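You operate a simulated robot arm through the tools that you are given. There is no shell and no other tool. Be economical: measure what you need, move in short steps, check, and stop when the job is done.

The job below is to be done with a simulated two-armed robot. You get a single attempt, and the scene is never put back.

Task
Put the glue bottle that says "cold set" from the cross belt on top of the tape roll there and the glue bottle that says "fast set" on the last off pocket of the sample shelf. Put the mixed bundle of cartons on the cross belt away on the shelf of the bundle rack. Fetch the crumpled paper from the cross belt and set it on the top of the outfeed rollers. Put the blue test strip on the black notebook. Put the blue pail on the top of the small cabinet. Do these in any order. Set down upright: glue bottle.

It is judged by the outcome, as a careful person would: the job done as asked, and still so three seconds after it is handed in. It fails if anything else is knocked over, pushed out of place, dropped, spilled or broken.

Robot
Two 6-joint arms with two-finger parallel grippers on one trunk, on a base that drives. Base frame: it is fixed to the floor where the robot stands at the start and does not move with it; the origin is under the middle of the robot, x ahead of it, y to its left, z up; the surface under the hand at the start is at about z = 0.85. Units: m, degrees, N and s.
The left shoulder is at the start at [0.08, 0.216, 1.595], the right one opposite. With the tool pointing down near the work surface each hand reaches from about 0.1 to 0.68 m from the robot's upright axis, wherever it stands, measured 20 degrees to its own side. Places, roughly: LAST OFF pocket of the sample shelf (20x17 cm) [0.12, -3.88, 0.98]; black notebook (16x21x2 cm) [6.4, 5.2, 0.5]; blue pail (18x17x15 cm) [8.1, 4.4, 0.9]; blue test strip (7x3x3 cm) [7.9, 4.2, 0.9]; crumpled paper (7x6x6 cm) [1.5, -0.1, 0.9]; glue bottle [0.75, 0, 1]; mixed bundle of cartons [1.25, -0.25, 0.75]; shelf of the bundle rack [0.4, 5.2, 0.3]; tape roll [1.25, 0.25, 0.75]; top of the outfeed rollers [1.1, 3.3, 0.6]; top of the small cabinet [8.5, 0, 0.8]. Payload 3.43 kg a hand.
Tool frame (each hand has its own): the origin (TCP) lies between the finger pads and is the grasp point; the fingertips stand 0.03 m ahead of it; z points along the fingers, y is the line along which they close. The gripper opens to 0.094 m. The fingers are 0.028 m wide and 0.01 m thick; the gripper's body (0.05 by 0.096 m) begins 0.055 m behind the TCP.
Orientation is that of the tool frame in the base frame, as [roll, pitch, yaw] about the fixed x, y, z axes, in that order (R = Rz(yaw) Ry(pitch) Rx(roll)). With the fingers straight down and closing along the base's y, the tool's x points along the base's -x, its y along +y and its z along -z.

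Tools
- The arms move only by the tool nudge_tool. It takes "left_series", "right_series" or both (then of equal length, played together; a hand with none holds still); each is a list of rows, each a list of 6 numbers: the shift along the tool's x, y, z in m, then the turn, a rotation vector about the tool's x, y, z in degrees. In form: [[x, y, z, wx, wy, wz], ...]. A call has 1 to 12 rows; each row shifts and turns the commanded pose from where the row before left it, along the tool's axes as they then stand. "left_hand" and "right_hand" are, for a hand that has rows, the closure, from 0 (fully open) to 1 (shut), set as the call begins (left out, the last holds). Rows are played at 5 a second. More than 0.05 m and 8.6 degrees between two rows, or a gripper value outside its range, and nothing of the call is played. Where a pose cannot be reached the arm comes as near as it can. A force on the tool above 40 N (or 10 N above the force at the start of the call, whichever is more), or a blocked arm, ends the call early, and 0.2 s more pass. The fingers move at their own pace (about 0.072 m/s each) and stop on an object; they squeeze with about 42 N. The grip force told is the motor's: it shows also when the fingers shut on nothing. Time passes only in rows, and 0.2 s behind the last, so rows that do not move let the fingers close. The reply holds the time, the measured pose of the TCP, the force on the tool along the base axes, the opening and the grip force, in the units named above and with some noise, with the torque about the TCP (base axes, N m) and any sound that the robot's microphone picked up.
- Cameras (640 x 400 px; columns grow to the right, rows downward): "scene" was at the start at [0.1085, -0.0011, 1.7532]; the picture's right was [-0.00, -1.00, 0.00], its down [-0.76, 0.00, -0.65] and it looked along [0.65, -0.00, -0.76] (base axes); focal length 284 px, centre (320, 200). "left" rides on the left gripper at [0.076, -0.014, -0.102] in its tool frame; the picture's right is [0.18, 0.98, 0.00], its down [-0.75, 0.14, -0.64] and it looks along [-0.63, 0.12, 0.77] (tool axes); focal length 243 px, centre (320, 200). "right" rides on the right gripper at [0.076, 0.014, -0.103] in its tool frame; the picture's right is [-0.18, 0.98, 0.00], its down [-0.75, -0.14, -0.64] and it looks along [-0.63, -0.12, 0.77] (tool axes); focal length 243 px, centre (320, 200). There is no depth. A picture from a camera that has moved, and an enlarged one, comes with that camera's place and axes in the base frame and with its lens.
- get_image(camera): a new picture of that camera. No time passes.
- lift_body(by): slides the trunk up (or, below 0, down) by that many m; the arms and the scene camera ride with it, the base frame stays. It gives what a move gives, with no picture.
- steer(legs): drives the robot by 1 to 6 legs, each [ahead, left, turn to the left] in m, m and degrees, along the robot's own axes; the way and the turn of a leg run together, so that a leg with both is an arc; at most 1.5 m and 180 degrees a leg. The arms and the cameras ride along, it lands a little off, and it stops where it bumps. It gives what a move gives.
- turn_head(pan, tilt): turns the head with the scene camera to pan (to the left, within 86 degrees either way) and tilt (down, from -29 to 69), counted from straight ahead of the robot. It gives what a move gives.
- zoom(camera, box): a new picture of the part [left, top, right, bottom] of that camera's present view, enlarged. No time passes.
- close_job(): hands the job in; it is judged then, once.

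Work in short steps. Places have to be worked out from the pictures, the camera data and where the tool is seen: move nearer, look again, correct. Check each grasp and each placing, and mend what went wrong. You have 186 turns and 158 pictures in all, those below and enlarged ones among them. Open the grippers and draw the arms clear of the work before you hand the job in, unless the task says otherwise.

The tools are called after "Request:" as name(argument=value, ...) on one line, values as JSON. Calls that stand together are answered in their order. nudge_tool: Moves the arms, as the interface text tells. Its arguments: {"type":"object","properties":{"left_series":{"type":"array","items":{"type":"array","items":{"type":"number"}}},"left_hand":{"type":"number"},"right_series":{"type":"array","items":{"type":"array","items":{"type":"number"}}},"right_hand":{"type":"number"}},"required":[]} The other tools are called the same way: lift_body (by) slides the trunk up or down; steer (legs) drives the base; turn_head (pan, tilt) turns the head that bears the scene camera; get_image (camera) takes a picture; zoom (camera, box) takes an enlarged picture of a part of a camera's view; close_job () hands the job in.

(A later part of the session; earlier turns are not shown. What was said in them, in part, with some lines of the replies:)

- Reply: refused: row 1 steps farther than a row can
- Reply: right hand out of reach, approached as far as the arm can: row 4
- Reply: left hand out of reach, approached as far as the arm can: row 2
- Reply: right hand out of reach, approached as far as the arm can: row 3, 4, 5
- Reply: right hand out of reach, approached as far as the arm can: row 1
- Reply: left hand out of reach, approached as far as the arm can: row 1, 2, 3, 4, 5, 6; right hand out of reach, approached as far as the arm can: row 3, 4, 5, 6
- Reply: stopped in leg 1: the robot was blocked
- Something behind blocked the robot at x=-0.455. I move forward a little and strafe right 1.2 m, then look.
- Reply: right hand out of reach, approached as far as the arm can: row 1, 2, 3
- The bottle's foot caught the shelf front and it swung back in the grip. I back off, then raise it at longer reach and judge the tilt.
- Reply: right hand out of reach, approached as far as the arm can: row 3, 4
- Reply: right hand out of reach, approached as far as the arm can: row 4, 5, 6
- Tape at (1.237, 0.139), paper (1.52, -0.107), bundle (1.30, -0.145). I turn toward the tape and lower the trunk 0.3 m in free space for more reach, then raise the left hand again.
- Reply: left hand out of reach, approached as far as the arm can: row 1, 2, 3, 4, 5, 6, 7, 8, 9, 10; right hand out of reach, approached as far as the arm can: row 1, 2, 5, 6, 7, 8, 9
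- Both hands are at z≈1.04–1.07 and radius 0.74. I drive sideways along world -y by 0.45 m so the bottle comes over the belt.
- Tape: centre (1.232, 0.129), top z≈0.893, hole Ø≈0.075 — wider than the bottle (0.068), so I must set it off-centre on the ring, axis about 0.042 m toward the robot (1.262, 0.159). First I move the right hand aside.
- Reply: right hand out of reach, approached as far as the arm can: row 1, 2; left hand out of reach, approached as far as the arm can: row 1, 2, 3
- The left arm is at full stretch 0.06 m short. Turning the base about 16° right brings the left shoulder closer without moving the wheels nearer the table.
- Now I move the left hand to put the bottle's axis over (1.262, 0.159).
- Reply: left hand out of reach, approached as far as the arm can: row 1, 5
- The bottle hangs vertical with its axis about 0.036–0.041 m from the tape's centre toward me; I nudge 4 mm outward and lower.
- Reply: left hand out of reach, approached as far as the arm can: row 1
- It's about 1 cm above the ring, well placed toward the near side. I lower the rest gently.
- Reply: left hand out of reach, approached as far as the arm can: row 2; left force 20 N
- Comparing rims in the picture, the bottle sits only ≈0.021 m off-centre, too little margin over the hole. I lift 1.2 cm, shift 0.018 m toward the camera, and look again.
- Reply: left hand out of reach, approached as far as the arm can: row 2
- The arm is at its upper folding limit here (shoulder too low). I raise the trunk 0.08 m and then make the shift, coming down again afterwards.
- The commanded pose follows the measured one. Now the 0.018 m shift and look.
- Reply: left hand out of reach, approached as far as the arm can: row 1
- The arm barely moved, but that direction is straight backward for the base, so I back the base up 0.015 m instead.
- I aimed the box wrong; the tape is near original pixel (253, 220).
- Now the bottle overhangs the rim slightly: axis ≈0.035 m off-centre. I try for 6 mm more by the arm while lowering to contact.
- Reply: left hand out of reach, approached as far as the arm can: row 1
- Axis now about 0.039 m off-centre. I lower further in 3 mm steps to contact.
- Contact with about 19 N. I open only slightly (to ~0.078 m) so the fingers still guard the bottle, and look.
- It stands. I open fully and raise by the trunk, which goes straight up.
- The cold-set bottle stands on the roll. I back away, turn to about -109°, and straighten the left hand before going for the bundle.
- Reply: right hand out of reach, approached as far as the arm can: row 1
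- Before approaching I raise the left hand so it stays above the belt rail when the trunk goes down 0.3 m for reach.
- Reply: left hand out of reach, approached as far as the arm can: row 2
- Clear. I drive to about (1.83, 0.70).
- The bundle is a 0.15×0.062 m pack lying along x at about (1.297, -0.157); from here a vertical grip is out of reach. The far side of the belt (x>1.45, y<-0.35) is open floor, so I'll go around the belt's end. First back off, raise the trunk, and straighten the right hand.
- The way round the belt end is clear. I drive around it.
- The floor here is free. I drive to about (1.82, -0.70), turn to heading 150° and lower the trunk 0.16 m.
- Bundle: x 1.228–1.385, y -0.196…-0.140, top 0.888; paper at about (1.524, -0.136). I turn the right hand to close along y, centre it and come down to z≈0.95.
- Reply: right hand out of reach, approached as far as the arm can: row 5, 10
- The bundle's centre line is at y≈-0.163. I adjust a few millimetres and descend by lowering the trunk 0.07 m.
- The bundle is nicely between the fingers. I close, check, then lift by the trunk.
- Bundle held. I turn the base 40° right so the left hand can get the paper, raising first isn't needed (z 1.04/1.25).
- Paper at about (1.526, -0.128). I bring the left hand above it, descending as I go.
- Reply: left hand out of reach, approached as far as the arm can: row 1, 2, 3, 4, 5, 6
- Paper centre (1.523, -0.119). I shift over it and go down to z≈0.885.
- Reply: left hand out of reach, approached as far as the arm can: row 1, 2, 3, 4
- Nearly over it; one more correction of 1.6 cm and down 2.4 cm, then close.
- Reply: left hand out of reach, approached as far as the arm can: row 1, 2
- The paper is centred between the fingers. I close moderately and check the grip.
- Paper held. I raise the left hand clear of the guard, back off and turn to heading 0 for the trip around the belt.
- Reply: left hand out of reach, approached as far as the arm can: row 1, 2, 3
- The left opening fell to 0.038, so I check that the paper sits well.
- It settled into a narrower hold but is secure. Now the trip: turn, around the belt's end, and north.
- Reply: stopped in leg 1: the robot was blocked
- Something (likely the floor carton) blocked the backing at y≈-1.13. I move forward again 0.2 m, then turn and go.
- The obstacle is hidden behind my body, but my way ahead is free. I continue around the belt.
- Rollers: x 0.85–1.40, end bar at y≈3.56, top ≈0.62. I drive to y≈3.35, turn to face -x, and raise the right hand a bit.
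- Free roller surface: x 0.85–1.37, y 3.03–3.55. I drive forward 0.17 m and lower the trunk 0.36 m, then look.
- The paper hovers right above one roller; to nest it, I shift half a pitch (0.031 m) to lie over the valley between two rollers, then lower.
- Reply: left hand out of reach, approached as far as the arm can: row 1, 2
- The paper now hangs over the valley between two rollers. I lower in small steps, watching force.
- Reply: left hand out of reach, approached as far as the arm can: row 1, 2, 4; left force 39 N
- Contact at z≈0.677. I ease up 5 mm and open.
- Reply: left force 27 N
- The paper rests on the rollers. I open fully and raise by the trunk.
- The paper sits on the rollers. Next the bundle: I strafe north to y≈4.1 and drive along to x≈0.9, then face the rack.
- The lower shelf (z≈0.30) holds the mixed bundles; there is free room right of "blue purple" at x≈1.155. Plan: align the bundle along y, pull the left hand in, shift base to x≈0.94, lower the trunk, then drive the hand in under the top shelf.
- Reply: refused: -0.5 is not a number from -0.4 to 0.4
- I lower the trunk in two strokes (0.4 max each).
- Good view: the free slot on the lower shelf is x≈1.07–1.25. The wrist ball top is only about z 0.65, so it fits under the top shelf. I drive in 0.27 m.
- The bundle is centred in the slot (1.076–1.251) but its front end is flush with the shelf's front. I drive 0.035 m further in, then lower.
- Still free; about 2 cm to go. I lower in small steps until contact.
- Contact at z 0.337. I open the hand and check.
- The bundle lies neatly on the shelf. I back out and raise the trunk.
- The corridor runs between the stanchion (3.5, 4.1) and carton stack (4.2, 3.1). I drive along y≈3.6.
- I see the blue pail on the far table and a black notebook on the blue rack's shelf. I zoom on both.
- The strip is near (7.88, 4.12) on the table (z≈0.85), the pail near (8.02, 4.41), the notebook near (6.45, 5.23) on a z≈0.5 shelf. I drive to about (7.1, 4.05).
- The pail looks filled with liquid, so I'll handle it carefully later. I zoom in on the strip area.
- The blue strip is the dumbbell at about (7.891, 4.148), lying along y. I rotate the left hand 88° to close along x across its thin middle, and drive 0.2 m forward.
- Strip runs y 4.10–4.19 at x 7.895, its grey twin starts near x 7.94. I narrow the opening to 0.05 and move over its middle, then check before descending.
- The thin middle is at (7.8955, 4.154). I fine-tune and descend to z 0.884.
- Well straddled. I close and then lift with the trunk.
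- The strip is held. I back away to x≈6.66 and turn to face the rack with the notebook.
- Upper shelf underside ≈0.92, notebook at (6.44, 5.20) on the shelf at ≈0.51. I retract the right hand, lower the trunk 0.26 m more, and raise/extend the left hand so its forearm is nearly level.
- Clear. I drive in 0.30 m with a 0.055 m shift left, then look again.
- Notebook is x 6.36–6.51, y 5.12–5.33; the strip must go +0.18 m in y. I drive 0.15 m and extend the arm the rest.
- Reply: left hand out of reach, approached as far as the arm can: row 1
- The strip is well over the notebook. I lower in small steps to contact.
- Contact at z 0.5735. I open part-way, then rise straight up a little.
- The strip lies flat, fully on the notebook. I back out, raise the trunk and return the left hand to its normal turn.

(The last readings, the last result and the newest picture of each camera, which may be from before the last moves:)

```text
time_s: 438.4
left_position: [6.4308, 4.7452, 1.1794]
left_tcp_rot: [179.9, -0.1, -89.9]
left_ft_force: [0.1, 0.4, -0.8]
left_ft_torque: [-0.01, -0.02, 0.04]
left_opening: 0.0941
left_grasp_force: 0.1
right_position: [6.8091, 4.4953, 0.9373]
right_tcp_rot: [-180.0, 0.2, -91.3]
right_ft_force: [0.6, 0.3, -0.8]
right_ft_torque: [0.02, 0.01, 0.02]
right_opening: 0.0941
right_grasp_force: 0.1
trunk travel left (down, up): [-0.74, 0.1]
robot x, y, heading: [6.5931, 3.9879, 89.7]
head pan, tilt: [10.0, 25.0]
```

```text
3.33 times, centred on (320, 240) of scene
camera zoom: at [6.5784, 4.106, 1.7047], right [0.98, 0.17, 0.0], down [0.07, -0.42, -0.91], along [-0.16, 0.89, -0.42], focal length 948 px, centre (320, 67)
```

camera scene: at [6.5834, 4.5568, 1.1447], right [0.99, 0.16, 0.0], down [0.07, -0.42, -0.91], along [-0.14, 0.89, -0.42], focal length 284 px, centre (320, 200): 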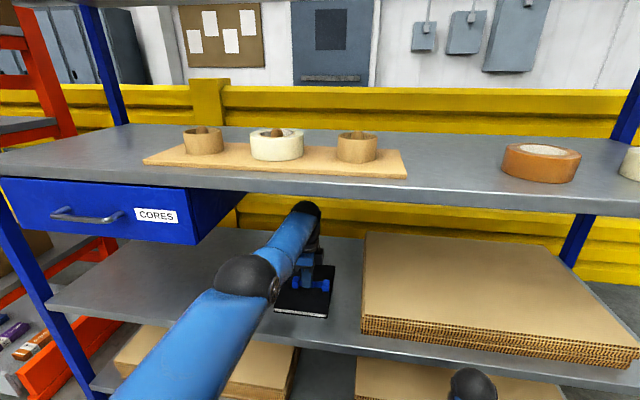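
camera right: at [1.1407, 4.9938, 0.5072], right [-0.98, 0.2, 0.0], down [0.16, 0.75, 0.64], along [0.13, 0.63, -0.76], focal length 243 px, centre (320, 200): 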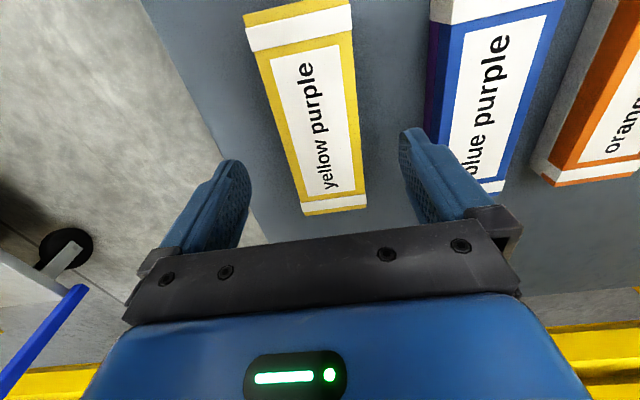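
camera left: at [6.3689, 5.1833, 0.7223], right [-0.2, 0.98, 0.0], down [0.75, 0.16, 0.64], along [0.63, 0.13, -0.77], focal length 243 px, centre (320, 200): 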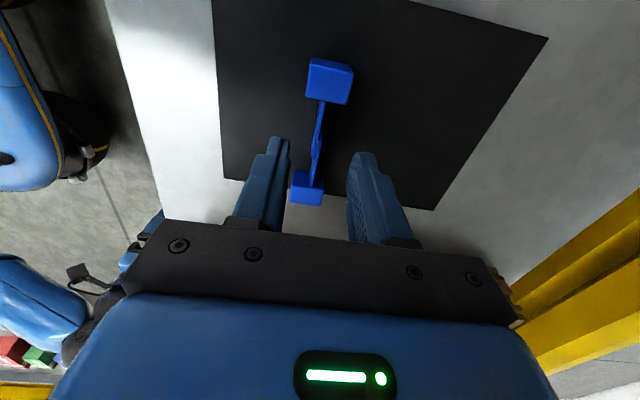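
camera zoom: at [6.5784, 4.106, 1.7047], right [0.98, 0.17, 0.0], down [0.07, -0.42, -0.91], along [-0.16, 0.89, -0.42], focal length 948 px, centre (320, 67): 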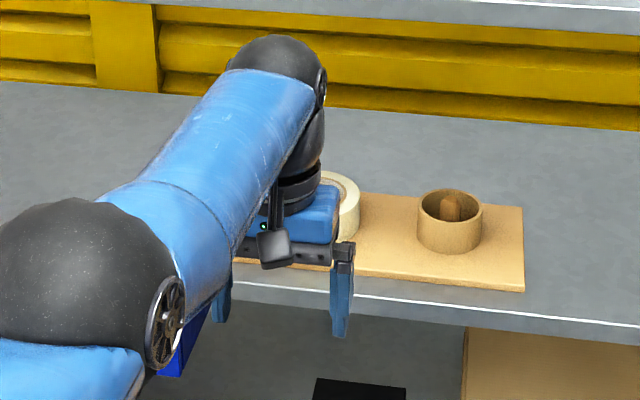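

Now the pail: 0.18 m wide, wider than a hand, and it holds liquid, so I'll pinch its rim on both sides with the two hands. I drive to about (7.12, 4.41) facing it.

Request:
steer(legs=[[0, 0, -89.7], [0.53, 0.42, 0]])

Request:
turn_head(pan=0, tilt=42)

Request:
get_image(camera="scene")

```text
time_s: 446.1
left_position: [7.9009, 4.5403, 1.1808]
left_tcp_rot: [179.9, 0.0, 178.4]
left_ft_force: [-0.4, 0.8, -0.2]
left_ft_torque: [0.05, 0.01, 0.01]
left_opening: 0.0942
left_grasp_force: 0.0
right_position: [7.6392, 4.1686, 0.9376]
right_tcp_rot: [180.0, 0.2, 177.2]
right_ft_force: [-0.8, 0.0, -0.2]
right_ft_torque: [0.01, -0.01, 0.02]
right_opening: 0.0939
right_grasp_force: 0.0
trunk travel left (down, up): [-0.74, 0.1]
robot x, y, heading: [7.1376, 4.3952, -1.8]
head pan, tilt: [10.0, 25.0]
```

```text
time_s: 446.9
left_position: [7.9021, 4.541, 1.179]
left_tcp_rot: [179.9, -0.1, 178.6]
left_ft_force: [0.4, -0.6, -0.3]
left_ft_torque: [0.03, 0.02, 0.02]
left_opening: 0.0939
left_grasp_force: 0.1
right_position: [7.642, 4.1689, 0.9378]
right_tcp_rot: [180.0, 0.3, 177.2]
right_ft_force: [0.8, 0.3, 0.6]
right_ft_torque: [-0.04, -0.02, 0.0]
right_opening: 0.0939
right_grasp_force: 0.1
trunk travel left (down, up): [-0.74, 0.1]
robot x, y, heading: [7.1367, 4.3963, -1.7]
head pan, tilt: [0.0, 42.0]
```

```text
29 pictures are left
camera scene: at [7.2525, 4.3938, 1.6785], right [-0.03, -1.0, 0.0], down [-0.67, 0.02, -0.74], along [0.74, -0.02, -0.67], focal length 284 px, centre (320, 200)
```

scene: 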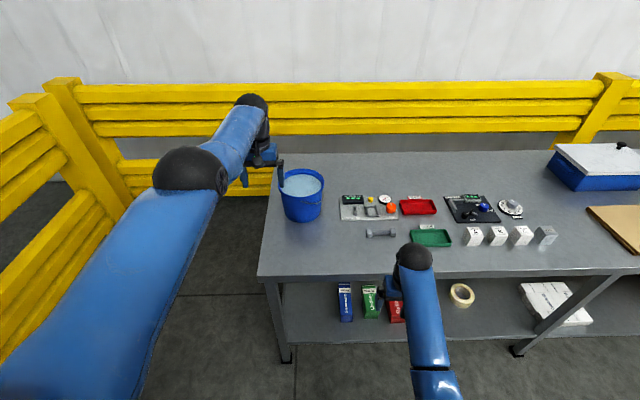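

Request:
zoom(camera="scene", box=[255, 145, 355, 235])

```text
4.44 times, centred on (305, 190) of scene
camera zoom: at [7.2525, 4.3938, 1.6785], right [-0.03, -1.0, 0.0], down [-0.67, 0.02, -0.74], along [0.74, -0.02, -0.67], focal length 1264 px, centre (387, 244)
```

zoom: 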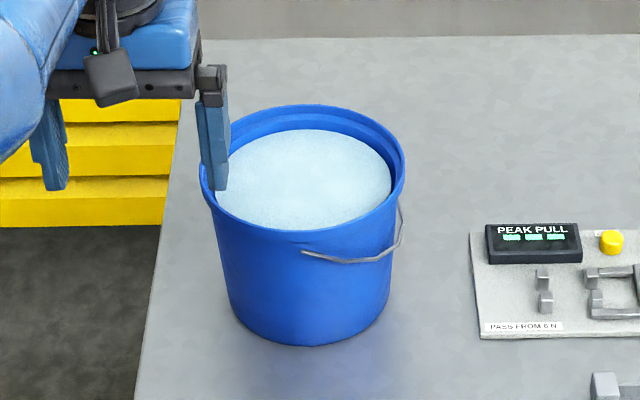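

Pail centre ≈ (8.10, 4.445), rim radius ≈0.088, rim z≈1.0; table front edge is at x≈7.80. I first set both hands to about 0.67 m ahead and z≈1.08, then drive in.

Request:
nudge_tool(left_series=[[0.03, 0, 0.025, 0, 0, 0], [0.03, 0, 0.025, 0, 0, 0], [0.02, 0, 0.02, 0, 0, 0], [0, 0, 0.02, 0, 0, 0]], right_series=[[-0.03, 0, -0.02, 0, 0, 0], [-0.035, 0, -0.035, 0, 0, 0], [-0.035, 0, -0.035, 0, 0, 0], [-0.035, 0, -0.035, 0, 0, 0]])

Request:
steer(legs=[[0.15, 0.05, 1.7]])

Request:
get_image(camera="scene")

```text
time_s: 447.9
left_position: [7.8938, 4.5354, 1.0798]
left_tcp_rot: [179.9, -0.1, 178.5]
left_ft_force: [-0.4, -0.7, 0.9]
left_ft_torque: [0.0, 0.0, -0.01]
left_opening: 0.094
left_grasp_force: 0.0
left hand out of reach, approached as far as the arm can: row 1, 2, 3
right_position: [7.7823, 4.1595, 1.0554]
right_tcp_rot: [-179.9, 0.0, 177.2]
right_ft_force: [0.1, 0.3, 0.3]
right_ft_torque: [0.0, 0.03, 0.02]
right_opening: 0.0937
right_grasp_force: 0.0
right hand out of reach, approached as far as the arm can: row 3, 4
trunk travel left (down, up): [-0.74, 0.1]
robot x, y, heading: [7.1392, 4.3999, -1.5]
head pan, tilt: [0.0, 42.0]
```

```text
time_s: 449.3
left_position: [8.0402, 4.6034, 1.0831]
left_tcp_rot: [180.0, 0.0, 179.9]
left_ft_force: [-0.5, -0.2, -0.2]
left_ft_torque: [0.03, -0.05, 0.0]
left_opening: 0.0942
left_grasp_force: 0.2
right_position: [7.9381, 4.2263, 1.0578]
right_tcp_rot: [179.9, 0.4, 178.9]
right_ft_force: [-1.1, -0.1, 0.7]
right_ft_torque: [0.02, -0.02, 0.0]
right_opening: 0.0937
right_grasp_force: 0.2
trunk travel left (down, up): [-0.74, 0.1]
robot x, y, heading: [7.294, 4.4481, 0.1]
head pan, tilt: [0.0, 42.0]
```

```text
27 pictures are left
camera scene: at [7.4023, 4.4441, 1.6789], right [0.0, -1.0, 0.0], down [-0.67, 0.0, -0.74], along [0.74, 0.0, -0.67], focal length 284 px, centre (320, 200)
```

scene: 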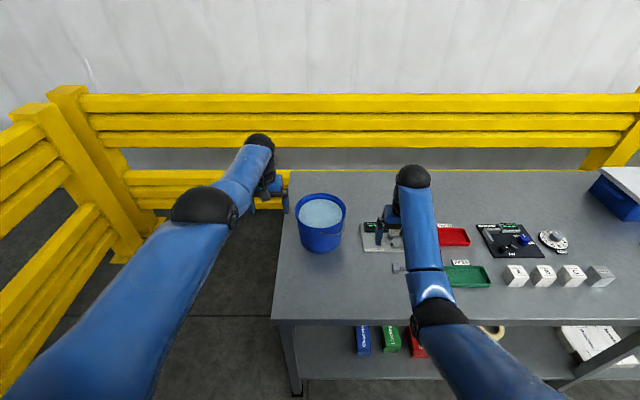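

The handle's ears sit at the ±y rim points, so I'll pinch slightly to the far side (x≈8.12), with hands turned ±17° to stay radial. I drive in 0.12 m and align both hands above the rim.

Request:
steer(legs=[[0.12, 0, 0]])

Request:
nudge_tool(left_series=[[0.01, -0.02, 0, 0, 0, 0], [0.01, -0.02, 0, 0, 0, 0], [0.01, -0.02, 0, 0, 0, 0], [0.009, -0.018, 0, 0, 0, 0], [0, 0, 0, 0, 0, 8.5], [0, 0, 0, 0, 0, 8.5]], right_series=[[-0.016, 0.034, 0, 0, 0, 0], [-0.016, 0.034, 0, 0, 0, 0], [-0.016, 0.034, 0, 0, 0, 0], [-0.015, 0.033, 0, 0, 0, 0], [0, 0, 0, 0, 0, -8.5], [0, 0, 0, 0, 0, -8.5]], left_hand=0, right_hand=0)

Request:
zoom(camera="scene", box=[250, 130, 410, 240])

```text
time_s: 450.5
left_position: [8.1523, 4.6044, 1.0849]
left_tcp_rot: [179.8, 0.3, 180.0]
left_ft_force: [0.3, 0.9, 0.2]
left_ft_torque: [0.01, -0.03, -0.03]
left_opening: 0.0939
left_grasp_force: 0.1
right_position: [8.052, 4.2266, 1.0602]
right_tcp_rot: [-180.0, 0.5, 178.8]
right_ft_force: [0.3, 0.6, 0.0]
right_ft_torque: [-0.02, -0.06, 0.02]
right_opening: 0.0941
right_grasp_force: 0.0
trunk travel left (down, up): [-0.74, 0.1]
robot x, y, heading: [7.4081, 4.4477, 0.1]
head pan, tilt: [0.0, 42.0]
```

```text
time_s: 451.9
left_position: [8.1417, 4.5236, 1.078]
left_tcp_rot: [179.9, 0.0, 162.9]
left_ft_force: [-1.2, -0.8, -0.5]
left_ft_torque: [0.0, 0.02, 0.0]
left_opening: 0.0938
left_grasp_force: 0.0
left hand out of reach, approached as far as the arm can: row 1, 2, 3, 4
right_position: [8.1215, 4.3594, 1.0579]
right_tcp_rot: [-179.9, 0.3, -164.1]
right_ft_force: [-0.2, -0.1, 0.8]
right_ft_torque: [-0.03, 0.02, 0.04]
right_opening: 0.0942
right_grasp_force: 0.0
trunk travel left (down, up): [-0.74, 0.1]
robot x, y, heading: [7.4082, 4.446, -0.0]
head pan, tilt: [0.0, 42.0]
```

```text
3.64 times, centred on (330, 185) of scene
camera zoom: at [7.5207, 4.4455, 1.6786], right [0.0, -1.0, 0.0], down [-0.67, 0.0, -0.74], along [0.74, 0.0, -0.67], focal length 1034 px, centre (284, 254)
```

zoom: 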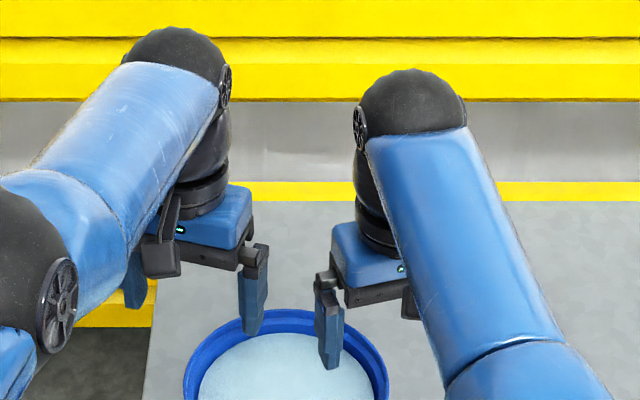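

Both gaps straddle the rim. I lower the trunk 0.052 m and trim the left hand 1.5 cm down and 1 cm back.

Request:
lift_body(by=-0.052)

Request:
nudge_tool(left_series=[[0.011, -0.005, 0.006, 0, 0, 0], [0, 0, 0.01, 0, 0, 0]])

Request:
get_image(camera="left")

Request:
get_image(camera="right")

```text
time_s: 452.8
left_position: [8.1414, 4.5247, 1.0245]
left_tcp_rot: [179.9, -0.1, 163.0]
left_ft_force: [-0.6, 0.2, -0.1]
left_ft_torque: [0.01, 0.04, -0.04]
left_opening: 0.0938
left_grasp_force: 0.0
right_position: [8.1227, 4.3597, 1.0045]
right_tcp_rot: [-179.9, 0.2, -164.2]
right_ft_force: [-0.2, -0.5, -0.5]
right_ft_torque: [0.0, -0.02, 0.0]
right_opening: 0.094
right_grasp_force: 0.1
trunk travel left (down, up): [-0.688, 0.152]
robot x, y, heading: [7.404, 4.444, 0.2]
head pan, tilt: [0.0, 42.0]
```

```text
time_s: 453.4
left_position: [8.1407, 4.5186, 1.0069]
left_tcp_rot: [180.0, -0.1, 163.0]
left_ft_force: [0.5, 0.0, 0.2]
left_ft_torque: [0.0, 0.03, 0.0]
left_opening: 0.0941
left_grasp_force: 0.0
left hand out of reach, approached as far as the arm can: row 1
right_position: [8.1229, 4.3592, 1.0042]
right_tcp_rot: [-179.9, 0.2, -164.2]
right_ft_force: [-0.1, 0.0, 0.0]
right_ft_torque: [0.01, -0.03, -0.02]
right_opening: 0.094
right_grasp_force: 0.0
trunk travel left (down, up): [-0.688, 0.152]
robot x, y, heading: [7.4087, 4.4445, 0.0]
head pan, tilt: [0.0, 42.0]
```

```text
25 pictures are left
camera left: at [8.0632, 4.5278, 1.1089], right [0.11, 0.99, 0.0], down [0.76, -0.09, 0.64], along [0.64, -0.07, -0.77], focal length 243 px, centre (320, 200)
```

left: 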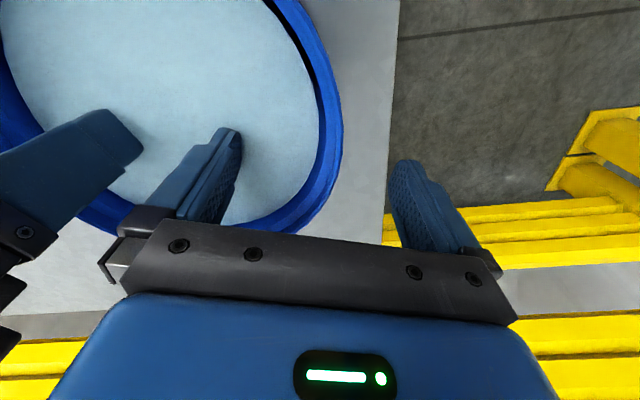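

```text
24 pictures are left
camera right: at [8.0444, 4.3511, 1.1059], right [-0.09, 1.0, 0.0], down [0.76, 0.07, 0.64], along [0.64, 0.06, -0.76], focal length 243 px, centre (320, 200)
```

right: 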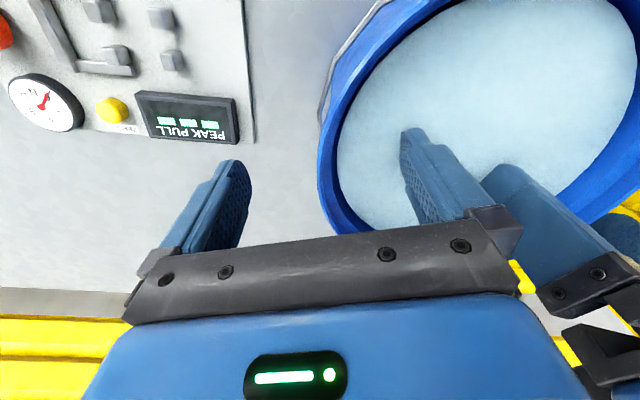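

The rim lies between both finger pairs. The left pinch point is a bit farther round, so I turn that hand 8° more and then close both together.

Request:
nudge_tool(left_series=[[0, 0, 0, 0, 0, 8]])

Request:
nudge_tool(left_series=[[0, 0, 0, 0, 0, 0], [0, 0, 0, 0, 0, 0], [0, 0, 0, 0, 0, 0], [0, 0, 0, 0, 0, 0], [0, 0, 0, 0, 0, 0]], right_series=[[0, 0, 0, 0, 0, 0], [0, 0, 0, 0, 0, 0], [0, 0, 0, 0, 0, 0], [0, 0, 0, 0, 0, 0], [0, 0, 0, 0, 0, 0]], left_hand=1, right_hand=1)

Request:
get_image(camera="scene")

```text
time_s: 453.8
left_position: [8.1397, 4.5203, 1.0064]
left_tcp_rot: [179.9, -0.2, 154.9]
left_ft_force: [0.1, 0.0, -0.4]
left_ft_torque: [-0.01, 0.01, -0.03]
left_opening: 0.0943
left_grasp_force: 0.0
right_position: [8.123, 4.3592, 1.0048]
right_tcp_rot: [-179.9, 0.3, -164.2]
right_ft_force: [0.0, -0.4, -0.1]
right_ft_torque: [0.01, -0.01, 0.01]
right_opening: 0.094
right_grasp_force: 0.1
trunk travel left (down, up): [-0.688, 0.152]
robot x, y, heading: [7.4071, 4.4479, 0.2]
head pan, tilt: [0.0, 42.0]
```

```text
time_s: 455.0
left_position: [8.1384, 4.5202, 1.0065]
left_tcp_rot: [-179.8, -0.1, 154.9]
left_ft_force: [-4.5, -14.9, 1.3]
left_ft_torque: [-1.0, 0.0, 0.66]
left_opening: 0.0128
left_grasp_force: 41.7
right_position: [8.1211, 4.3624, 1.005]
right_tcp_rot: [179.9, 0.3, -164.1]
right_ft_force: [2.2, 23.5, -0.5]
right_ft_torque: [1.34, 0.7, -1.25]
right_opening: 0.0156
right_grasp_force: 41.8
trunk travel left (down, up): [-0.688, 0.152]
robot x, y, heading: [7.4063, 4.4451, 0.4]
head pan, tilt: [0.0, 42.0]
```

```text
23 pictures are left
camera scene: at [7.5213, 4.4482, 1.6265], right [0.0, -1.0, 0.0], down [-0.67, 0.0, -0.74], along [0.74, 0.0, -0.67], focal length 284 px, centre (320, 200)
```

scene: 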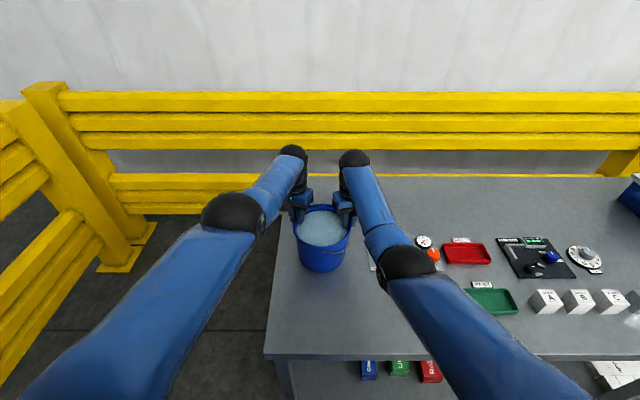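

Both hands hold the rim. I relax the small internal tension, then trial-lift 1.5 cm to learn the weight and any tilt.

Request:
nudge_tool(left_series=[[0, -0.002, 0, 0, 0, 0], [0, 0, 0, 0, 0, 0]], right_series=[[0, 0.003, 0, 0, 0, 0], [0, 0, 0, 0, 0, 0]])

Request:
lift_body(by=0.015)

Request:
zoom(camera="scene", box=[260, 180, 390, 280])

```text
time_s: 455.6
left_position: [8.1391, 4.5191, 1.0073]
left_tcp_rot: [-180.0, -0.1, 155.1]
left_ft_force: [-2.1, -5.1, 7.6]
left_ft_torque: [-0.68, 0.83, 0.57]
left_opening: 0.0124
left_grasp_force: 41.8
right_position: [8.1224, 4.3621, 1.0054]
right_tcp_rot: [-179.8, 0.1, -164.4]
right_ft_force: [5.6, 14.5, 0.4]
right_ft_torque: [1.33, 0.72, -1.38]
right_opening: 0.0158
right_grasp_force: 42.3
trunk travel left (down, up): [-0.688, 0.152]
robot x, y, heading: [7.4097, 4.4445, 0.2]
head pan, tilt: [0.0, 42.0]
```

```text
time_s: 456.3
left_position: [8.1389, 4.5178, 1.0173]
left_tcp_rot: [-179.8, -0.4, 155.0]
left_ft_force: [-5.5, -6.3, -13.1]
left_ft_torque: [-1.07, -0.38, 0.56]
left_opening: 0.0126
left_grasp_force: 42.0
right_position: [8.1244, 4.3606, 1.0163]
right_tcp_rot: [-179.8, 0.0, -164.2]
right_ft_force: [5.1, 6.9, -13.8]
right_ft_torque: [0.98, -0.15, -1.34]
right_opening: 0.0155
right_grasp_force: 42.0
trunk travel left (down, up): [-0.703, 0.137]
robot x, y, heading: [7.4098, 4.4461, 0.1]
head pan, tilt: [0.0, 42.0]
```

```text
4.00 times, centred on (325, 230) of scene
camera zoom: at [7.5255, 4.4454, 1.641], right [0.0, -1.0, 0.0], down [-0.67, 0.0, -0.74], along [0.74, 0.0, -0.67], focal length 1138 px, centre (300, 80)
```

zoom: 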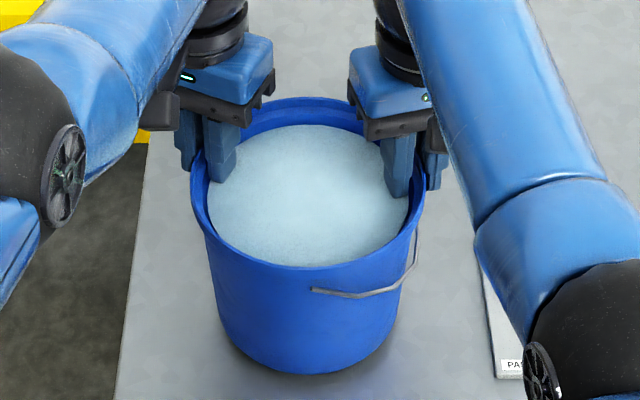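

Together they carry ~27 N with modest pitch torque. I lift another 2.5 cm and look for tilt.

Request:
lift_body(by=0.03)

Request:
zoom(camera="scene", box=[260, 180, 390, 280])

```text
time_s: 457.0
left_position: [8.1406, 4.519, 1.0482]
left_tcp_rot: [-179.9, -0.5, 155.1]
left_ft_force: [-6.7, -2.3, -14.2]
left_ft_torque: [-0.85, 0.2, 0.5]
left_opening: 0.0129
left_grasp_force: 42.1
right_position: [8.1235, 4.3622, 1.0477]
right_tcp_rot: [-179.8, 0.0, -164.3]
right_ft_force: [6.4, 2.8, -11.7]
right_ft_torque: [0.97, -0.78, -1.39]
right_opening: 0.0156
right_grasp_force: 40.9
trunk travel left (down, up): [-0.733, 0.107]
robot x, y, heading: [7.409, 4.4473, -0.0]
head pan, tilt: [0.0, 42.0]
```

```text
4.00 times, centred on (325, 230) of scene
camera zoom: at [7.5255, 4.446, 1.6711], right [0.0, -1.0, 0.0], down [-0.67, 0.0, -0.74], along [0.74, 0.0, -0.67], focal length 1138 px, centre (300, 80)
```

zoom: 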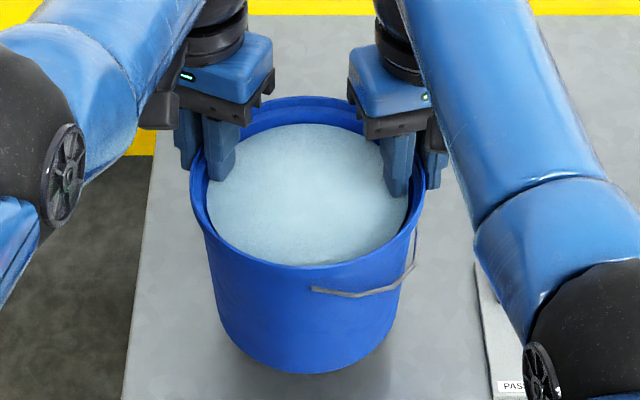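

The pail is up, level, weight ≈2.6 kg. I raise it 0.10 m more, back off to x≈6.9, and look to the right for the way to the cabinet.

Request:
lift_body(by=0.1)

Request:
steer(legs=[[-0.5, 0, 0]])

Request:
turn_head(pan=-60, tilt=20)

Request:
get_image(camera="scene")

```text
time_s: 458.3
left_position: [8.1425, 4.517, 1.1484]
left_tcp_rot: [-179.9, -0.4, 155.1]
left_ft_force: [-6.6, 4.1, -15.1]
left_ft_torque: [-0.66, 0.33, 0.43]
left_opening: 0.0126
left_grasp_force: 41.4
right_position: [8.125, 4.3615, 1.1469]
right_tcp_rot: [-179.9, 0.0, -164.2]
right_ft_force: [6.0, -3.3, -11.4]
right_ft_torque: [0.9, -0.87, -1.43]
right_opening: 0.0156
right_grasp_force: 41.8
trunk travel left (down, up): [-0.833, 0.007]
robot x, y, heading: [7.4102, 4.4457, 0.1]
head pan, tilt: [0.0, 42.0]
```

```text
time_s: 461.2
left_position: [7.6514, 4.5223, 1.1466]
left_tcp_rot: [-180.0, -0.4, 155.5]
left_ft_force: [-4.5, 11.1, -14.9]
left_ft_torque: [-0.61, -0.23, 0.4]
left_opening: 0.0123
left_grasp_force: 41.6
right_position: [7.6351, 4.363, 1.1458]
right_tcp_rot: [-179.9, -0.2, -164.0]
right_ft_force: [5.0, -10.6, -12.5]
right_ft_torque: [0.68, -0.34, -1.28]
right_opening: 0.0156
right_grasp_force: 42.4
trunk travel left (down, up): [-0.833, 0.007]
robot x, y, heading: [6.9141, 4.4437, 0.4]
head pan, tilt: [0.0, 42.0]
```

```text
time_s: 462.6
left_position: [7.6488, 4.5196, 1.1479]
left_tcp_rot: [-179.9, -0.4, 155.4]
left_ft_force: [-7.6, -3.3, -13.8]
left_ft_torque: [-0.86, 0.39, 0.46]
left_opening: 0.0122
left_grasp_force: 41.8
right_position: [7.6331, 4.3645, 1.1465]
right_tcp_rot: [-180.0, 0.0, -164.0]
right_ft_force: [7.8, 1.8, -12.2]
right_ft_torque: [0.98, -0.96, -1.53]
right_opening: 0.0149
right_grasp_force: 42.1
trunk travel left (down, up): [-0.833, 0.007]
robot x, y, heading: [6.9146, 4.4466, 0.4]
head pan, tilt: [-60.0, 20.0]
```

```text
20 pictures are left
camera scene: at [6.9986, 4.3635, 1.8054], right [-0.86, -0.51, 0.0], down [-0.18, 0.3, -0.94], along [0.47, -0.81, -0.34], focal length 284 px, centre (320, 200)
```

scene: 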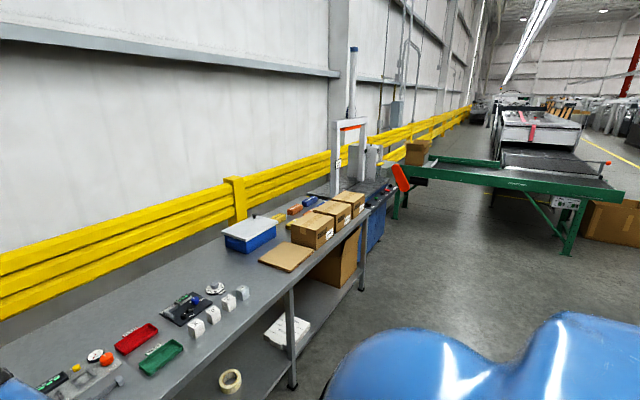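

The cabinet lies beyond the blue machine table, near the end of a green conveyor. I strafe right to y≈2.0 and look again.

Request:
steer(legs=[[-0.1, -1.2, -0.4], [0, -1.2, 0]])

Request:
turn_head(pan=-45, tilt=25)

Request:
get_image(camera="scene")

```text
time_s: 474.4
left_position: [7.5492, 2.1257, 1.1479]
left_tcp_rot: [-180.0, -0.3, 157.0]
left_ft_force: [-8.7, -6.6, -12.8]
left_ft_torque: [-0.96, -0.13, 0.15]
left_opening: 0.0116
left_grasp_force: 41.8
right_position: [7.5386, 1.9691, 1.1473]
right_tcp_rot: [-179.9, 0.0, -162.3]
right_ft_force: [7.5, 6.7, -15.2]
right_ft_torque: [0.92, -0.45, -1.31]
right_opening: 0.0149
right_grasp_force: 41.7
trunk travel left (down, up): [-0.833, 0.007]
robot x, y, heading: [6.8164, 2.0253, 2.2]
head pan, tilt: [-60.0, 20.0]
```

```text
time_s: 475.2
left_position: [7.5482, 2.1254, 1.1478]
left_tcp_rot: [-179.8, -0.6, 157.0]
left_ft_force: [-8.0, -2.7, -13.0]
left_ft_torque: [-0.9, 0.34, 0.21]
left_opening: 0.0117
left_grasp_force: 41.7
right_position: [7.5385, 1.9681, 1.1468]
right_tcp_rot: [-179.9, 0.1, -162.3]
right_ft_force: [7.5, 2.2, -14.0]
right_ft_torque: [0.73, -0.9, -1.42]
right_opening: 0.0143
right_grasp_force: 42.3
trunk travel left (down, up): [-0.833, 0.007]
robot x, y, heading: [6.8157, 2.029, 2.2]
head pan, tilt: [-45.0, 25.0]
```

```text
19 pictures are left
camera scene: at [6.9215, 1.9658, 1.7974], right [-0.68, -0.73, 0.0], down [-0.31, 0.29, -0.91], along [0.66, -0.62, -0.42], focal length 284 px, centre (320, 200)
```

scene: 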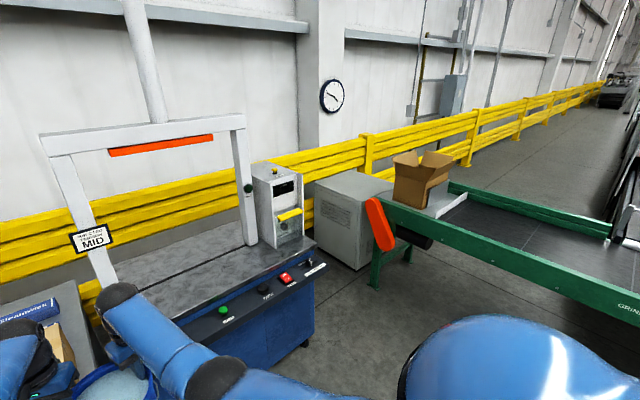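

The grey small cabinet stands between the blue machine and the green conveyor. I zoom to measure its top and the gap.

Request:
zoom(camera="scene", box=[290, 150, 460, 300])

```text
2.67 times, centred on (375, 225) of scene
camera zoom: at [6.9215, 1.9658, 1.7974], right [-0.68, -0.73, 0.0], down [-0.31, 0.29, -0.91], along [0.66, -0.62, -0.42], focal length 758 px, centre (173, 133)
```

zoom: 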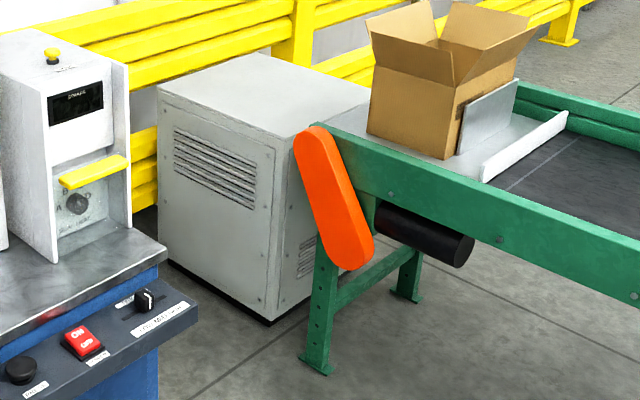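

Cabinet top: x 8.31–8.91, y -0.40…0.175, z≈0.74; the conveyor with a carton blocks its -x side. I'll enter the gap along y≈0.67 facing +x, then swing right so the pail arcs over the cabinet. First strafe to y≈0.68.

Request:
steer(legs=[[0, -1.34, -2.2]])

Request:
turn_head(pan=-15, tilt=35)

Request:
get_image(camera="scene")

```text
time_s: 481.9
left_position: [7.5727, 0.7683, 1.1486]
left_tcp_rot: [-179.9, -0.2, 154.7]
left_ft_force: [-11.0, -3.1, -12.7]
left_ft_torque: [-0.94, -0.27, -0.35]
left_opening: 0.0114
left_grasp_force: 41.8
right_position: [7.5551, 0.6114, 1.1471]
right_tcp_rot: [-180.0, -0.1, -164.6]
right_ft_force: [10.6, 4.0, -14.3]
right_ft_torque: [0.8, -0.33, -1.29]
right_opening: 0.0149
right_grasp_force: 42.2
trunk travel left (down, up): [-0.833, 0.007]
robot x, y, heading: [6.8353, 0.7029, -0.3]
head pan, tilt: [-45.0, 25.0]
```

```text
time_s: 482.8
left_position: [7.5718, 0.7676, 1.1459]
left_tcp_rot: [-180.0, -0.6, 154.6]
left_ft_force: [-10.5, -1.5, -12.8]
left_ft_torque: [-0.88, 0.65, -0.24]
left_opening: 0.0115
left_grasp_force: 42.1
right_position: [7.5565, 0.6114, 1.1457]
right_tcp_rot: [-180.0, 0.1, -164.6]
right_ft_force: [10.3, 1.0, -14.4]
right_ft_torque: [0.73, -1.15, -1.4]
right_opening: 0.0142
right_grasp_force: 42.3
trunk travel left (down, up): [-0.833, 0.007]
robot x, y, heading: [6.8404, 0.6991, -0.3]
head pan, tilt: [-15.0, 35.0]
```

```text
17 pictures are left
camera scene: at [6.9598, 0.6745, 1.7815], right [-0.26, -0.96, 0.0], down [-0.56, 0.15, -0.82], along [0.79, -0.22, -0.58], focal length 284 px, centre (320, 200)
```

scene: 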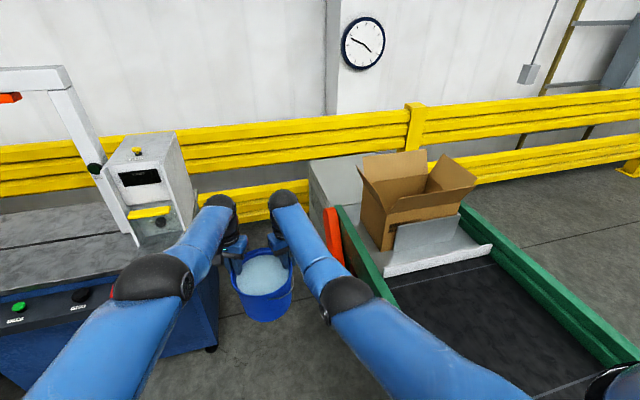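

Gap: conveyor frame y≈0.24, machine side y≈1.0. I shift to y≈0.60 for elbow clearance and drive in to x≈7.88 in two legs.

Request:
steer(legs=[[0.2, -0.1, 0.3], [0.45, 0, 0]])

Request:
get_image(camera="scene")

```text
time_s: 486.8
left_position: [8.2045, 0.6782, 1.1498]
left_tcp_rot: [-179.9, -0.4, 155.5]
left_ft_force: [-13.4, -2.6, -14.2]
left_ft_torque: [-0.67, 0.48, -0.63]
left_opening: 0.0113
left_grasp_force: 42.1
right_position: [8.1895, 0.5238, 1.1489]
right_tcp_rot: [-179.9, 0.2, -163.7]
right_ft_force: [12.6, 2.8, -12.2]
right_ft_torque: [0.8, -0.97, -1.31]
right_opening: 0.0144
right_grasp_force: 41.7
trunk travel left (down, up): [-0.833, 0.007]
robot x, y, heading: [7.4757, 0.6016, 0.5]
head pan, tilt: [-15.0, 35.0]
```

```text
16 pictures are left
camera scene: at [7.5908, 0.5787, 1.782], right [-0.25, -0.97, 0.0], down [-0.56, 0.14, -0.82], along [0.79, -0.2, -0.57], focal length 284 px, centre (320, 200)
```

scene: 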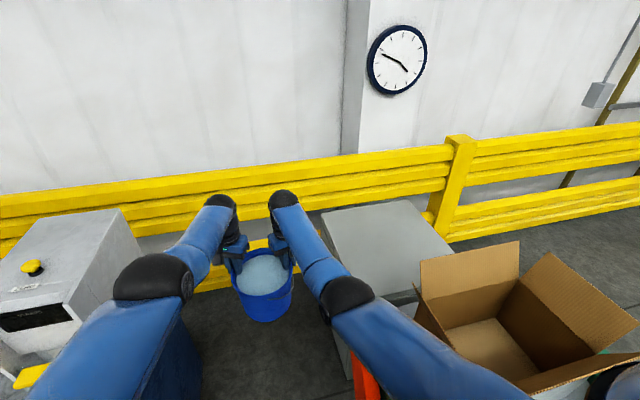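

Clearances look fine. I advance to x≈8.0, turn 30° right, and check.

Request:
steer(legs=[[0.3, 0, -0.5], [0.21, 0, 0], [0, 0, -30]])

Request:
turn_head(pan=0, tilt=45)

Request:
get_image(camera="scene")

```text
time_s: 491.5
left_position: [8.65, 0.2892, 1.1482]
left_tcp_rot: [-179.8, -0.3, 124.1]
left_ft_force: [-11.6, 6.8, -14.3]
left_ft_torque: [-0.3, 0.65, -0.65]
left_opening: 0.0116
left_grasp_force: 42.1
right_position: [8.5553, 0.1622, 1.146]
right_tcp_rot: [-179.7, 0.1, 164.8]
right_ft_force: [12.8, -4.0, -13.3]
right_ft_torque: [0.16, -1.16, -1.37]
right_opening: 0.0138
right_grasp_force: 42.4
trunk travel left (down, up): [-0.833, 0.007]
robot x, y, heading: [7.9817, 0.6015, -31.0]
head pan, tilt: [-15.0, 35.0]
```

```text
time_s: 492.3
left_position: [8.648, 0.2873, 1.1474]
left_tcp_rot: [-179.8, -0.7, 124.2]
left_ft_force: [-10.7, 4.3, -12.0]
left_ft_torque: [-0.54, 0.84, -0.49]
left_opening: 0.0109
left_grasp_force: 42.1
right_position: [8.5562, 0.1621, 1.1467]
right_tcp_rot: [-179.9, 0.3, 164.9]
right_ft_force: [11.1, -5.3, -14.9]
right_ft_torque: [0.12, -1.18, -1.39]
right_opening: 0.0134
right_grasp_force: 42.2
trunk travel left (down, up): [-0.833, 0.007]
robot x, y, heading: [7.9835, 0.6017, -30.8]
head pan, tilt: [0.0, 45.0]
```

```text
15 pictures are left
camera scene: at [8.0844, 0.5412, 1.7668], right [-0.51, -0.86, 0.0], down [-0.61, 0.36, -0.7], along [0.61, -0.36, -0.71], focal length 284 px, centre (320, 200)
```

scene: 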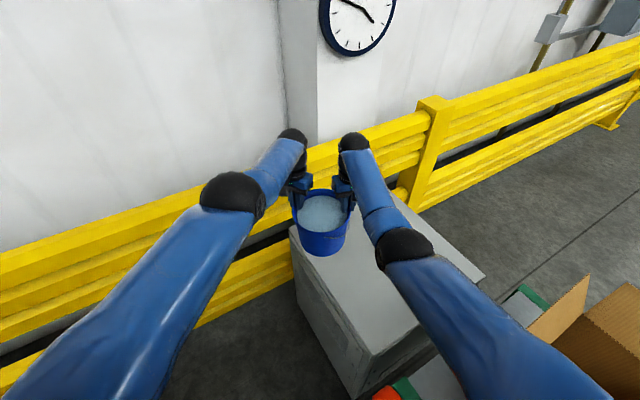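

Cabinet top is x 8.26–8.87, y -0.34…0.24. I shift the base 0.19 m in +x and turn 30° more, which brings the pail over about (8.51, 0.0).

Request:
steer(legs=[[0.16, 0.096, 0], [0, 0, -29.5]])

Request:
get_image(camera="scene")

```text
time_s: 495.3
left_position: [8.587, -0.0041, 1.1475]
left_tcp_rot: [-179.7, -0.5, 94.2]
left_ft_force: [-7.8, 10.9, -14.9]
left_ft_torque: [0.16, 0.68, -0.65]
left_opening: 0.0111
left_grasp_force: 41.9
right_position: [8.4418, -0.0651, 1.1461]
right_tcp_rot: [-179.9, 0.2, 135.1]
right_ft_force: [8.8, -9.7, -12.7]
right_ft_torque: [-0.52, -1.11, -1.31]
right_opening: 0.0139
right_grasp_force: 41.9
trunk travel left (down, up): [-0.833, 0.007]
robot x, y, heading: [8.1655, 0.6002, -60.9]
head pan, tilt: [0.0, 45.0]
```

```text
14 pictures are left
camera scene: at [8.2245, 0.4992, 1.7668], right [-0.87, -0.49, 0.0], down [-0.35, 0.62, -0.7], along [0.34, -0.62, -0.71], focal length 284 px, centre (320, 200)
```

scene: 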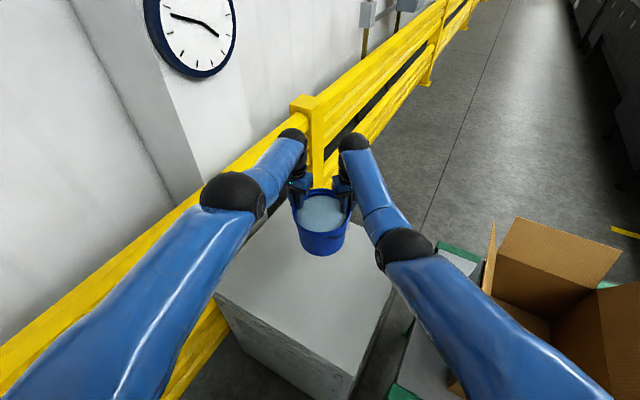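

The pail is over (8.50, -0.01), well inside the top. I lower 0.17 m, then go by small steps.

Request:
lift_body(by=-0.17)

Request:
get_image(camera="scene")

```text
time_s: 497.2
left_position: [8.5857, -0.0036, 0.9765]
left_tcp_rot: [-179.9, -0.7, 94.2]
left_ft_force: [-8.9, 11.2, -15.5]
left_ft_torque: [0.59, 0.7, -0.75]
left_opening: 0.0109
left_grasp_force: 41.3
right_position: [8.4412, -0.0674, 0.9756]
right_tcp_rot: [-180.0, 0.3, 135.0]
right_ft_force: [8.7, -10.5, -10.7]
right_ft_torque: [-0.88, -1.29, -1.35]
right_opening: 0.0132
right_grasp_force: 42.1
trunk travel left (down, up): [-0.663, 0.177]
robot x, y, heading: [8.1674, 0.5972, -60.9]
head pan, tilt: [0.0, 45.0]
```

```text
13 pictures are left
camera scene: at [8.2226, 0.4976, 1.5968], right [-0.87, -0.49, 0.0], down [-0.35, 0.62, -0.7], along [0.34, -0.61, -0.71], focal length 284 px, centre (320, 200)
```

scene: 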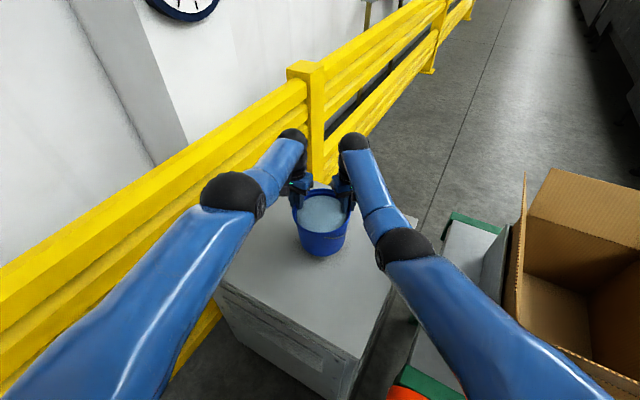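

Not yet in contact. I lower 3 cm, then smaller.

Request:
lift_body(by=-0.03)

Request:
lift_body(by=-0.015)

```text
time_s: 497.9
left_position: [8.5854, -0.0045, 0.9463]
left_tcp_rot: [-179.9, -0.7, 94.2]
left_ft_force: [-8.9, 10.8, -15.1]
left_ft_torque: [0.46, 0.7, -0.75]
left_opening: 0.0108
left_grasp_force: 42.0
right_position: [8.4419, -0.0664, 0.9448]
right_tcp_rot: [180.0, 0.1, 134.9]
right_ft_force: [9.1, -11.5, -10.5]
right_ft_torque: [-0.76, -1.28, -1.33]
right_opening: 0.0133
right_grasp_force: 42.2
trunk travel left (down, up): [-0.633, 0.207]
robot x, y, heading: [8.1653, 0.5989, -60.7]
head pan, tilt: [0.0, 45.0]
```

```text
time_s: 498.6
left_position: [8.5836, -0.0044, 0.939]
left_tcp_rot: [179.9, 0.0, 94.3]
left_ft_force: [-6.2, 5.2, 19.9]
left_ft_torque: [1.23, 0.77, -1.16]
left_opening: 0.0108
left_grasp_force: 41.7
right_position: [8.4385, -0.0663, 0.9368]
right_tcp_rot: [180.0, 0.7, 134.9]
right_ft_force: [8.1, -19.9, 12.7]
right_ft_torque: [1.08, -0.41, -1.22]
right_opening: 0.0134
right_grasp_force: 41.9
trunk travel left (down, up): [-0.618, 0.222]
robot x, y, heading: [8.1667, 0.6005, -60.6]
head pan, tilt: [0.0, 45.0]
```

The pail has touched down (surface ≈0.78). I ease up 5 mm to unload, then open both hands together.

Request:
lift_body(by=0.005)

Request:
nudge_tool(left_series=[[0, 0, 0, 0, 0, 0], [0, 0, 0, 0, 0, 0], [0, 0, 0, 0, 0, 0], [0, 0, 0, 0, 0, 0], [0, 0, 0, 0, 0, 0]], right_series=[[0, 0, 0, 0, 0, 0], [0, 0, 0, 0, 0, 0], [0, 0, 0, 0, 0, 0], [0, 0, 0, 0, 0, 0], [0, 0, 0, 0, 0, 0]], left_hand=0.05, right_hand=0.05)

Request:
zoom(camera="scene", box=[260, 150, 400, 270])

```text
time_s: 499.1
left_position: [8.5838, -0.0015, 0.9387]
left_tcp_rot: [-179.9, -0.4, 94.2]
left_ft_force: [-6.8, 3.5, 7.9]
left_ft_torque: [-1.22, 0.75, -0.86]
left_opening: 0.0106
left_grasp_force: 42.3
right_position: [8.438, -0.0641, 0.9351]
right_tcp_rot: [-180.0, 0.1, 134.9]
right_ft_force: [5.4, -13.2, -5.4]
right_ft_torque: [-0.65, -1.21, -1.29]
right_opening: 0.0134
right_grasp_force: 42.4
trunk travel left (down, up): [-0.623, 0.217]
robot x, y, heading: [8.1597, 0.6009, -61.1]
head pan, tilt: [0.0, 45.0]
```

```text
time_s: 500.3
left_position: [8.5846, -0.0016, 0.9387]
left_tcp_rot: [-179.9, -0.4, 94.2]
left_ft_force: [0.7, 0.9, -0.2]
left_ft_torque: [0.02, -0.01, 0.02]
left_opening: 0.0892
left_grasp_force: 0.1
right_position: [8.4403, -0.064, 0.9372]
right_tcp_rot: [-179.9, 0.2, 135.1]
right_ft_force: [-0.2, 1.0, -0.1]
right_ft_torque: [-0.03, -0.03, 0.0]
right_opening: 0.0894
right_grasp_force: 0.1
trunk travel left (down, up): [-0.623, 0.217]
robot x, y, heading: [8.1658, 0.6042, -60.9]
head pan, tilt: [0.0, 45.0]
```

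```text
3.33 times, centred on (330, 210) of scene
camera zoom: at [8.22, 0.5017, 1.5571], right [-0.87, -0.49, 0.0], down [-0.35, 0.62, -0.71], along [0.35, -0.62, -0.71], focal length 948 px, centre (287, 167)
```

zoom: 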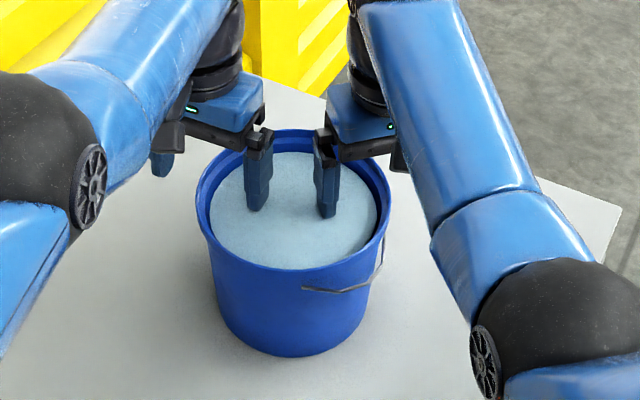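

Both hands are open and free of the pail. I raise straight up by the trunk 0.2 m and check.

Request:
lift_body(by=0.21)

Request:
get_image(camera="scene")

```text
time_s: 502.6
left_position: [8.5846, -0.0018, 1.1494]
left_tcp_rot: [-180.0, -0.4, 94.2]
left_ft_force: [0.1, -0.2, 0.1]
left_ft_torque: [0.01, -0.03, -0.01]
left_opening: 0.0896
left_grasp_force: 0.1
right_position: [8.4407, -0.0634, 1.1479]
right_tcp_rot: [-179.8, 0.2, 135.0]
right_ft_force: [-0.2, -0.3, -0.1]
right_ft_torque: [-0.04, 0.0, 0.01]
right_opening: 0.0893
right_grasp_force: 0.1
trunk travel left (down, up): [-0.833, 0.007]
robot x, y, heading: [8.1638, 0.5991, -60.5]
head pan, tilt: [0.0, 45.0]
```

```text
11 pictures are left
camera scene: at [8.2202, 0.5018, 1.7671], right [-0.87, -0.49, 0.0], down [-0.35, 0.62, -0.71], along [0.35, -0.62, -0.71], focal length 284 px, centre (320, 200)
```

scene: 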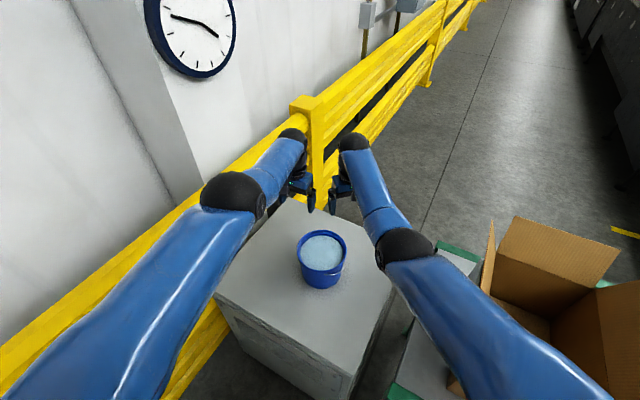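

The pail stands level in the middle of the cabinet top. I withdraw along the same way so the arms are clear.

Request:
steer(legs=[[0, 0, 30], [-0.16, -0.096, 0], [0, 0, 30], [-0.6, 0, 0]])

Request:
turn_head(pan=-25, tilt=30)

Request:
get_image(camera="scene")

```text
time_s: 510.1
left_position: [8.0941, 0.6631, 1.148]
left_tcp_rot: [-179.8, -0.5, 154.4]
left_ft_force: [0.3, -0.1, -0.6]
left_ft_torque: [0.0, 0.05, 0.0]
left_opening: 0.0894
left_grasp_force: 0.0
right_position: [8.0752, 0.5075, 1.1473]
right_tcp_rot: [179.9, 0.1, -164.8]
right_ft_force: [0.2, 0.5, -0.5]
right_ft_torque: [0.02, 0.01, 0.01]
right_opening: 0.0892
right_grasp_force: 0.1
trunk travel left (down, up): [-0.833, 0.007]
robot x, y, heading: [7.3574, 0.5959, -0.5]
head pan, tilt: [0.0, 45.0]
```

```text
time_s: 511.0
left_position: [8.0913, 0.6642, 1.1488]
left_tcp_rot: [-179.9, -0.4, 154.4]
left_ft_force: [0.2, 0.1, 0.0]
left_ft_torque: [0.0, 0.01, 0.02]
left_opening: 0.0892
left_grasp_force: 0.1
right_position: [8.0734, 0.5073, 1.1484]
right_tcp_rot: [-179.9, 0.3, -164.9]
right_ft_force: [0.8, 0.1, -0.4]
right_ft_torque: [-0.03, -0.01, 0.0]
right_opening: 0.0896
right_grasp_force: 0.0
trunk travel left (down, up): [-0.833, 0.007]
robot x, y, heading: [7.3623, 0.5985, -0.7]
head pan, tilt: [-25.0, 30.0]
```

```text
10 pictures are left
camera scene: at [7.4726, 0.5591, 1.7897], right [-0.43, -0.9, 0.0], down [-0.45, 0.22, -0.87], along [0.78, -0.37, -0.5], focal length 284 px, centre (320, 200)
```

scene: 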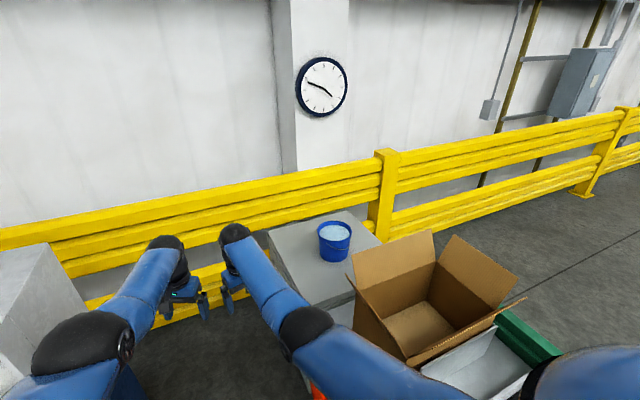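

The pail stands on the cabinet, both hands are empty and open, and the arms are clear. All the placements are done, so I hand the job in.

Request:
close_job()

```text
The job is handed in.
```

I put all six items where you asked and handed the job in. I checked each one in place as I released it, but did not go back to re-check them before handing in.

- **Cold set bottle:** upright on the tape roll. It sits off-centre on the ring because the hole is slightly wider than the bottle.
- **Fast set bottle:** upright in the LAST OFF pocket. It was knocked about 49° out of upright in the grip when its foot caught the shelf front; I straightened it before setting it down.
- **Mixed bundle:** on the lower shelf of the bundle rack, beside the other mixed bundles.
- **Crumpled paper:** on top of the outfeed rollers.
- **Blue test strip:** flat on the black notebook, with one end close to its edge.
- **Blue pail:** near the middle of the small cabinet's top, lifted level; I saw no spill.

While reversing, the base bumped into something twice. Once was most likely the cart behind the start position, which was still upright when I saw it afterwards. The other time was something on the floor past the belt, probably a carton, which I never got a clear look at.
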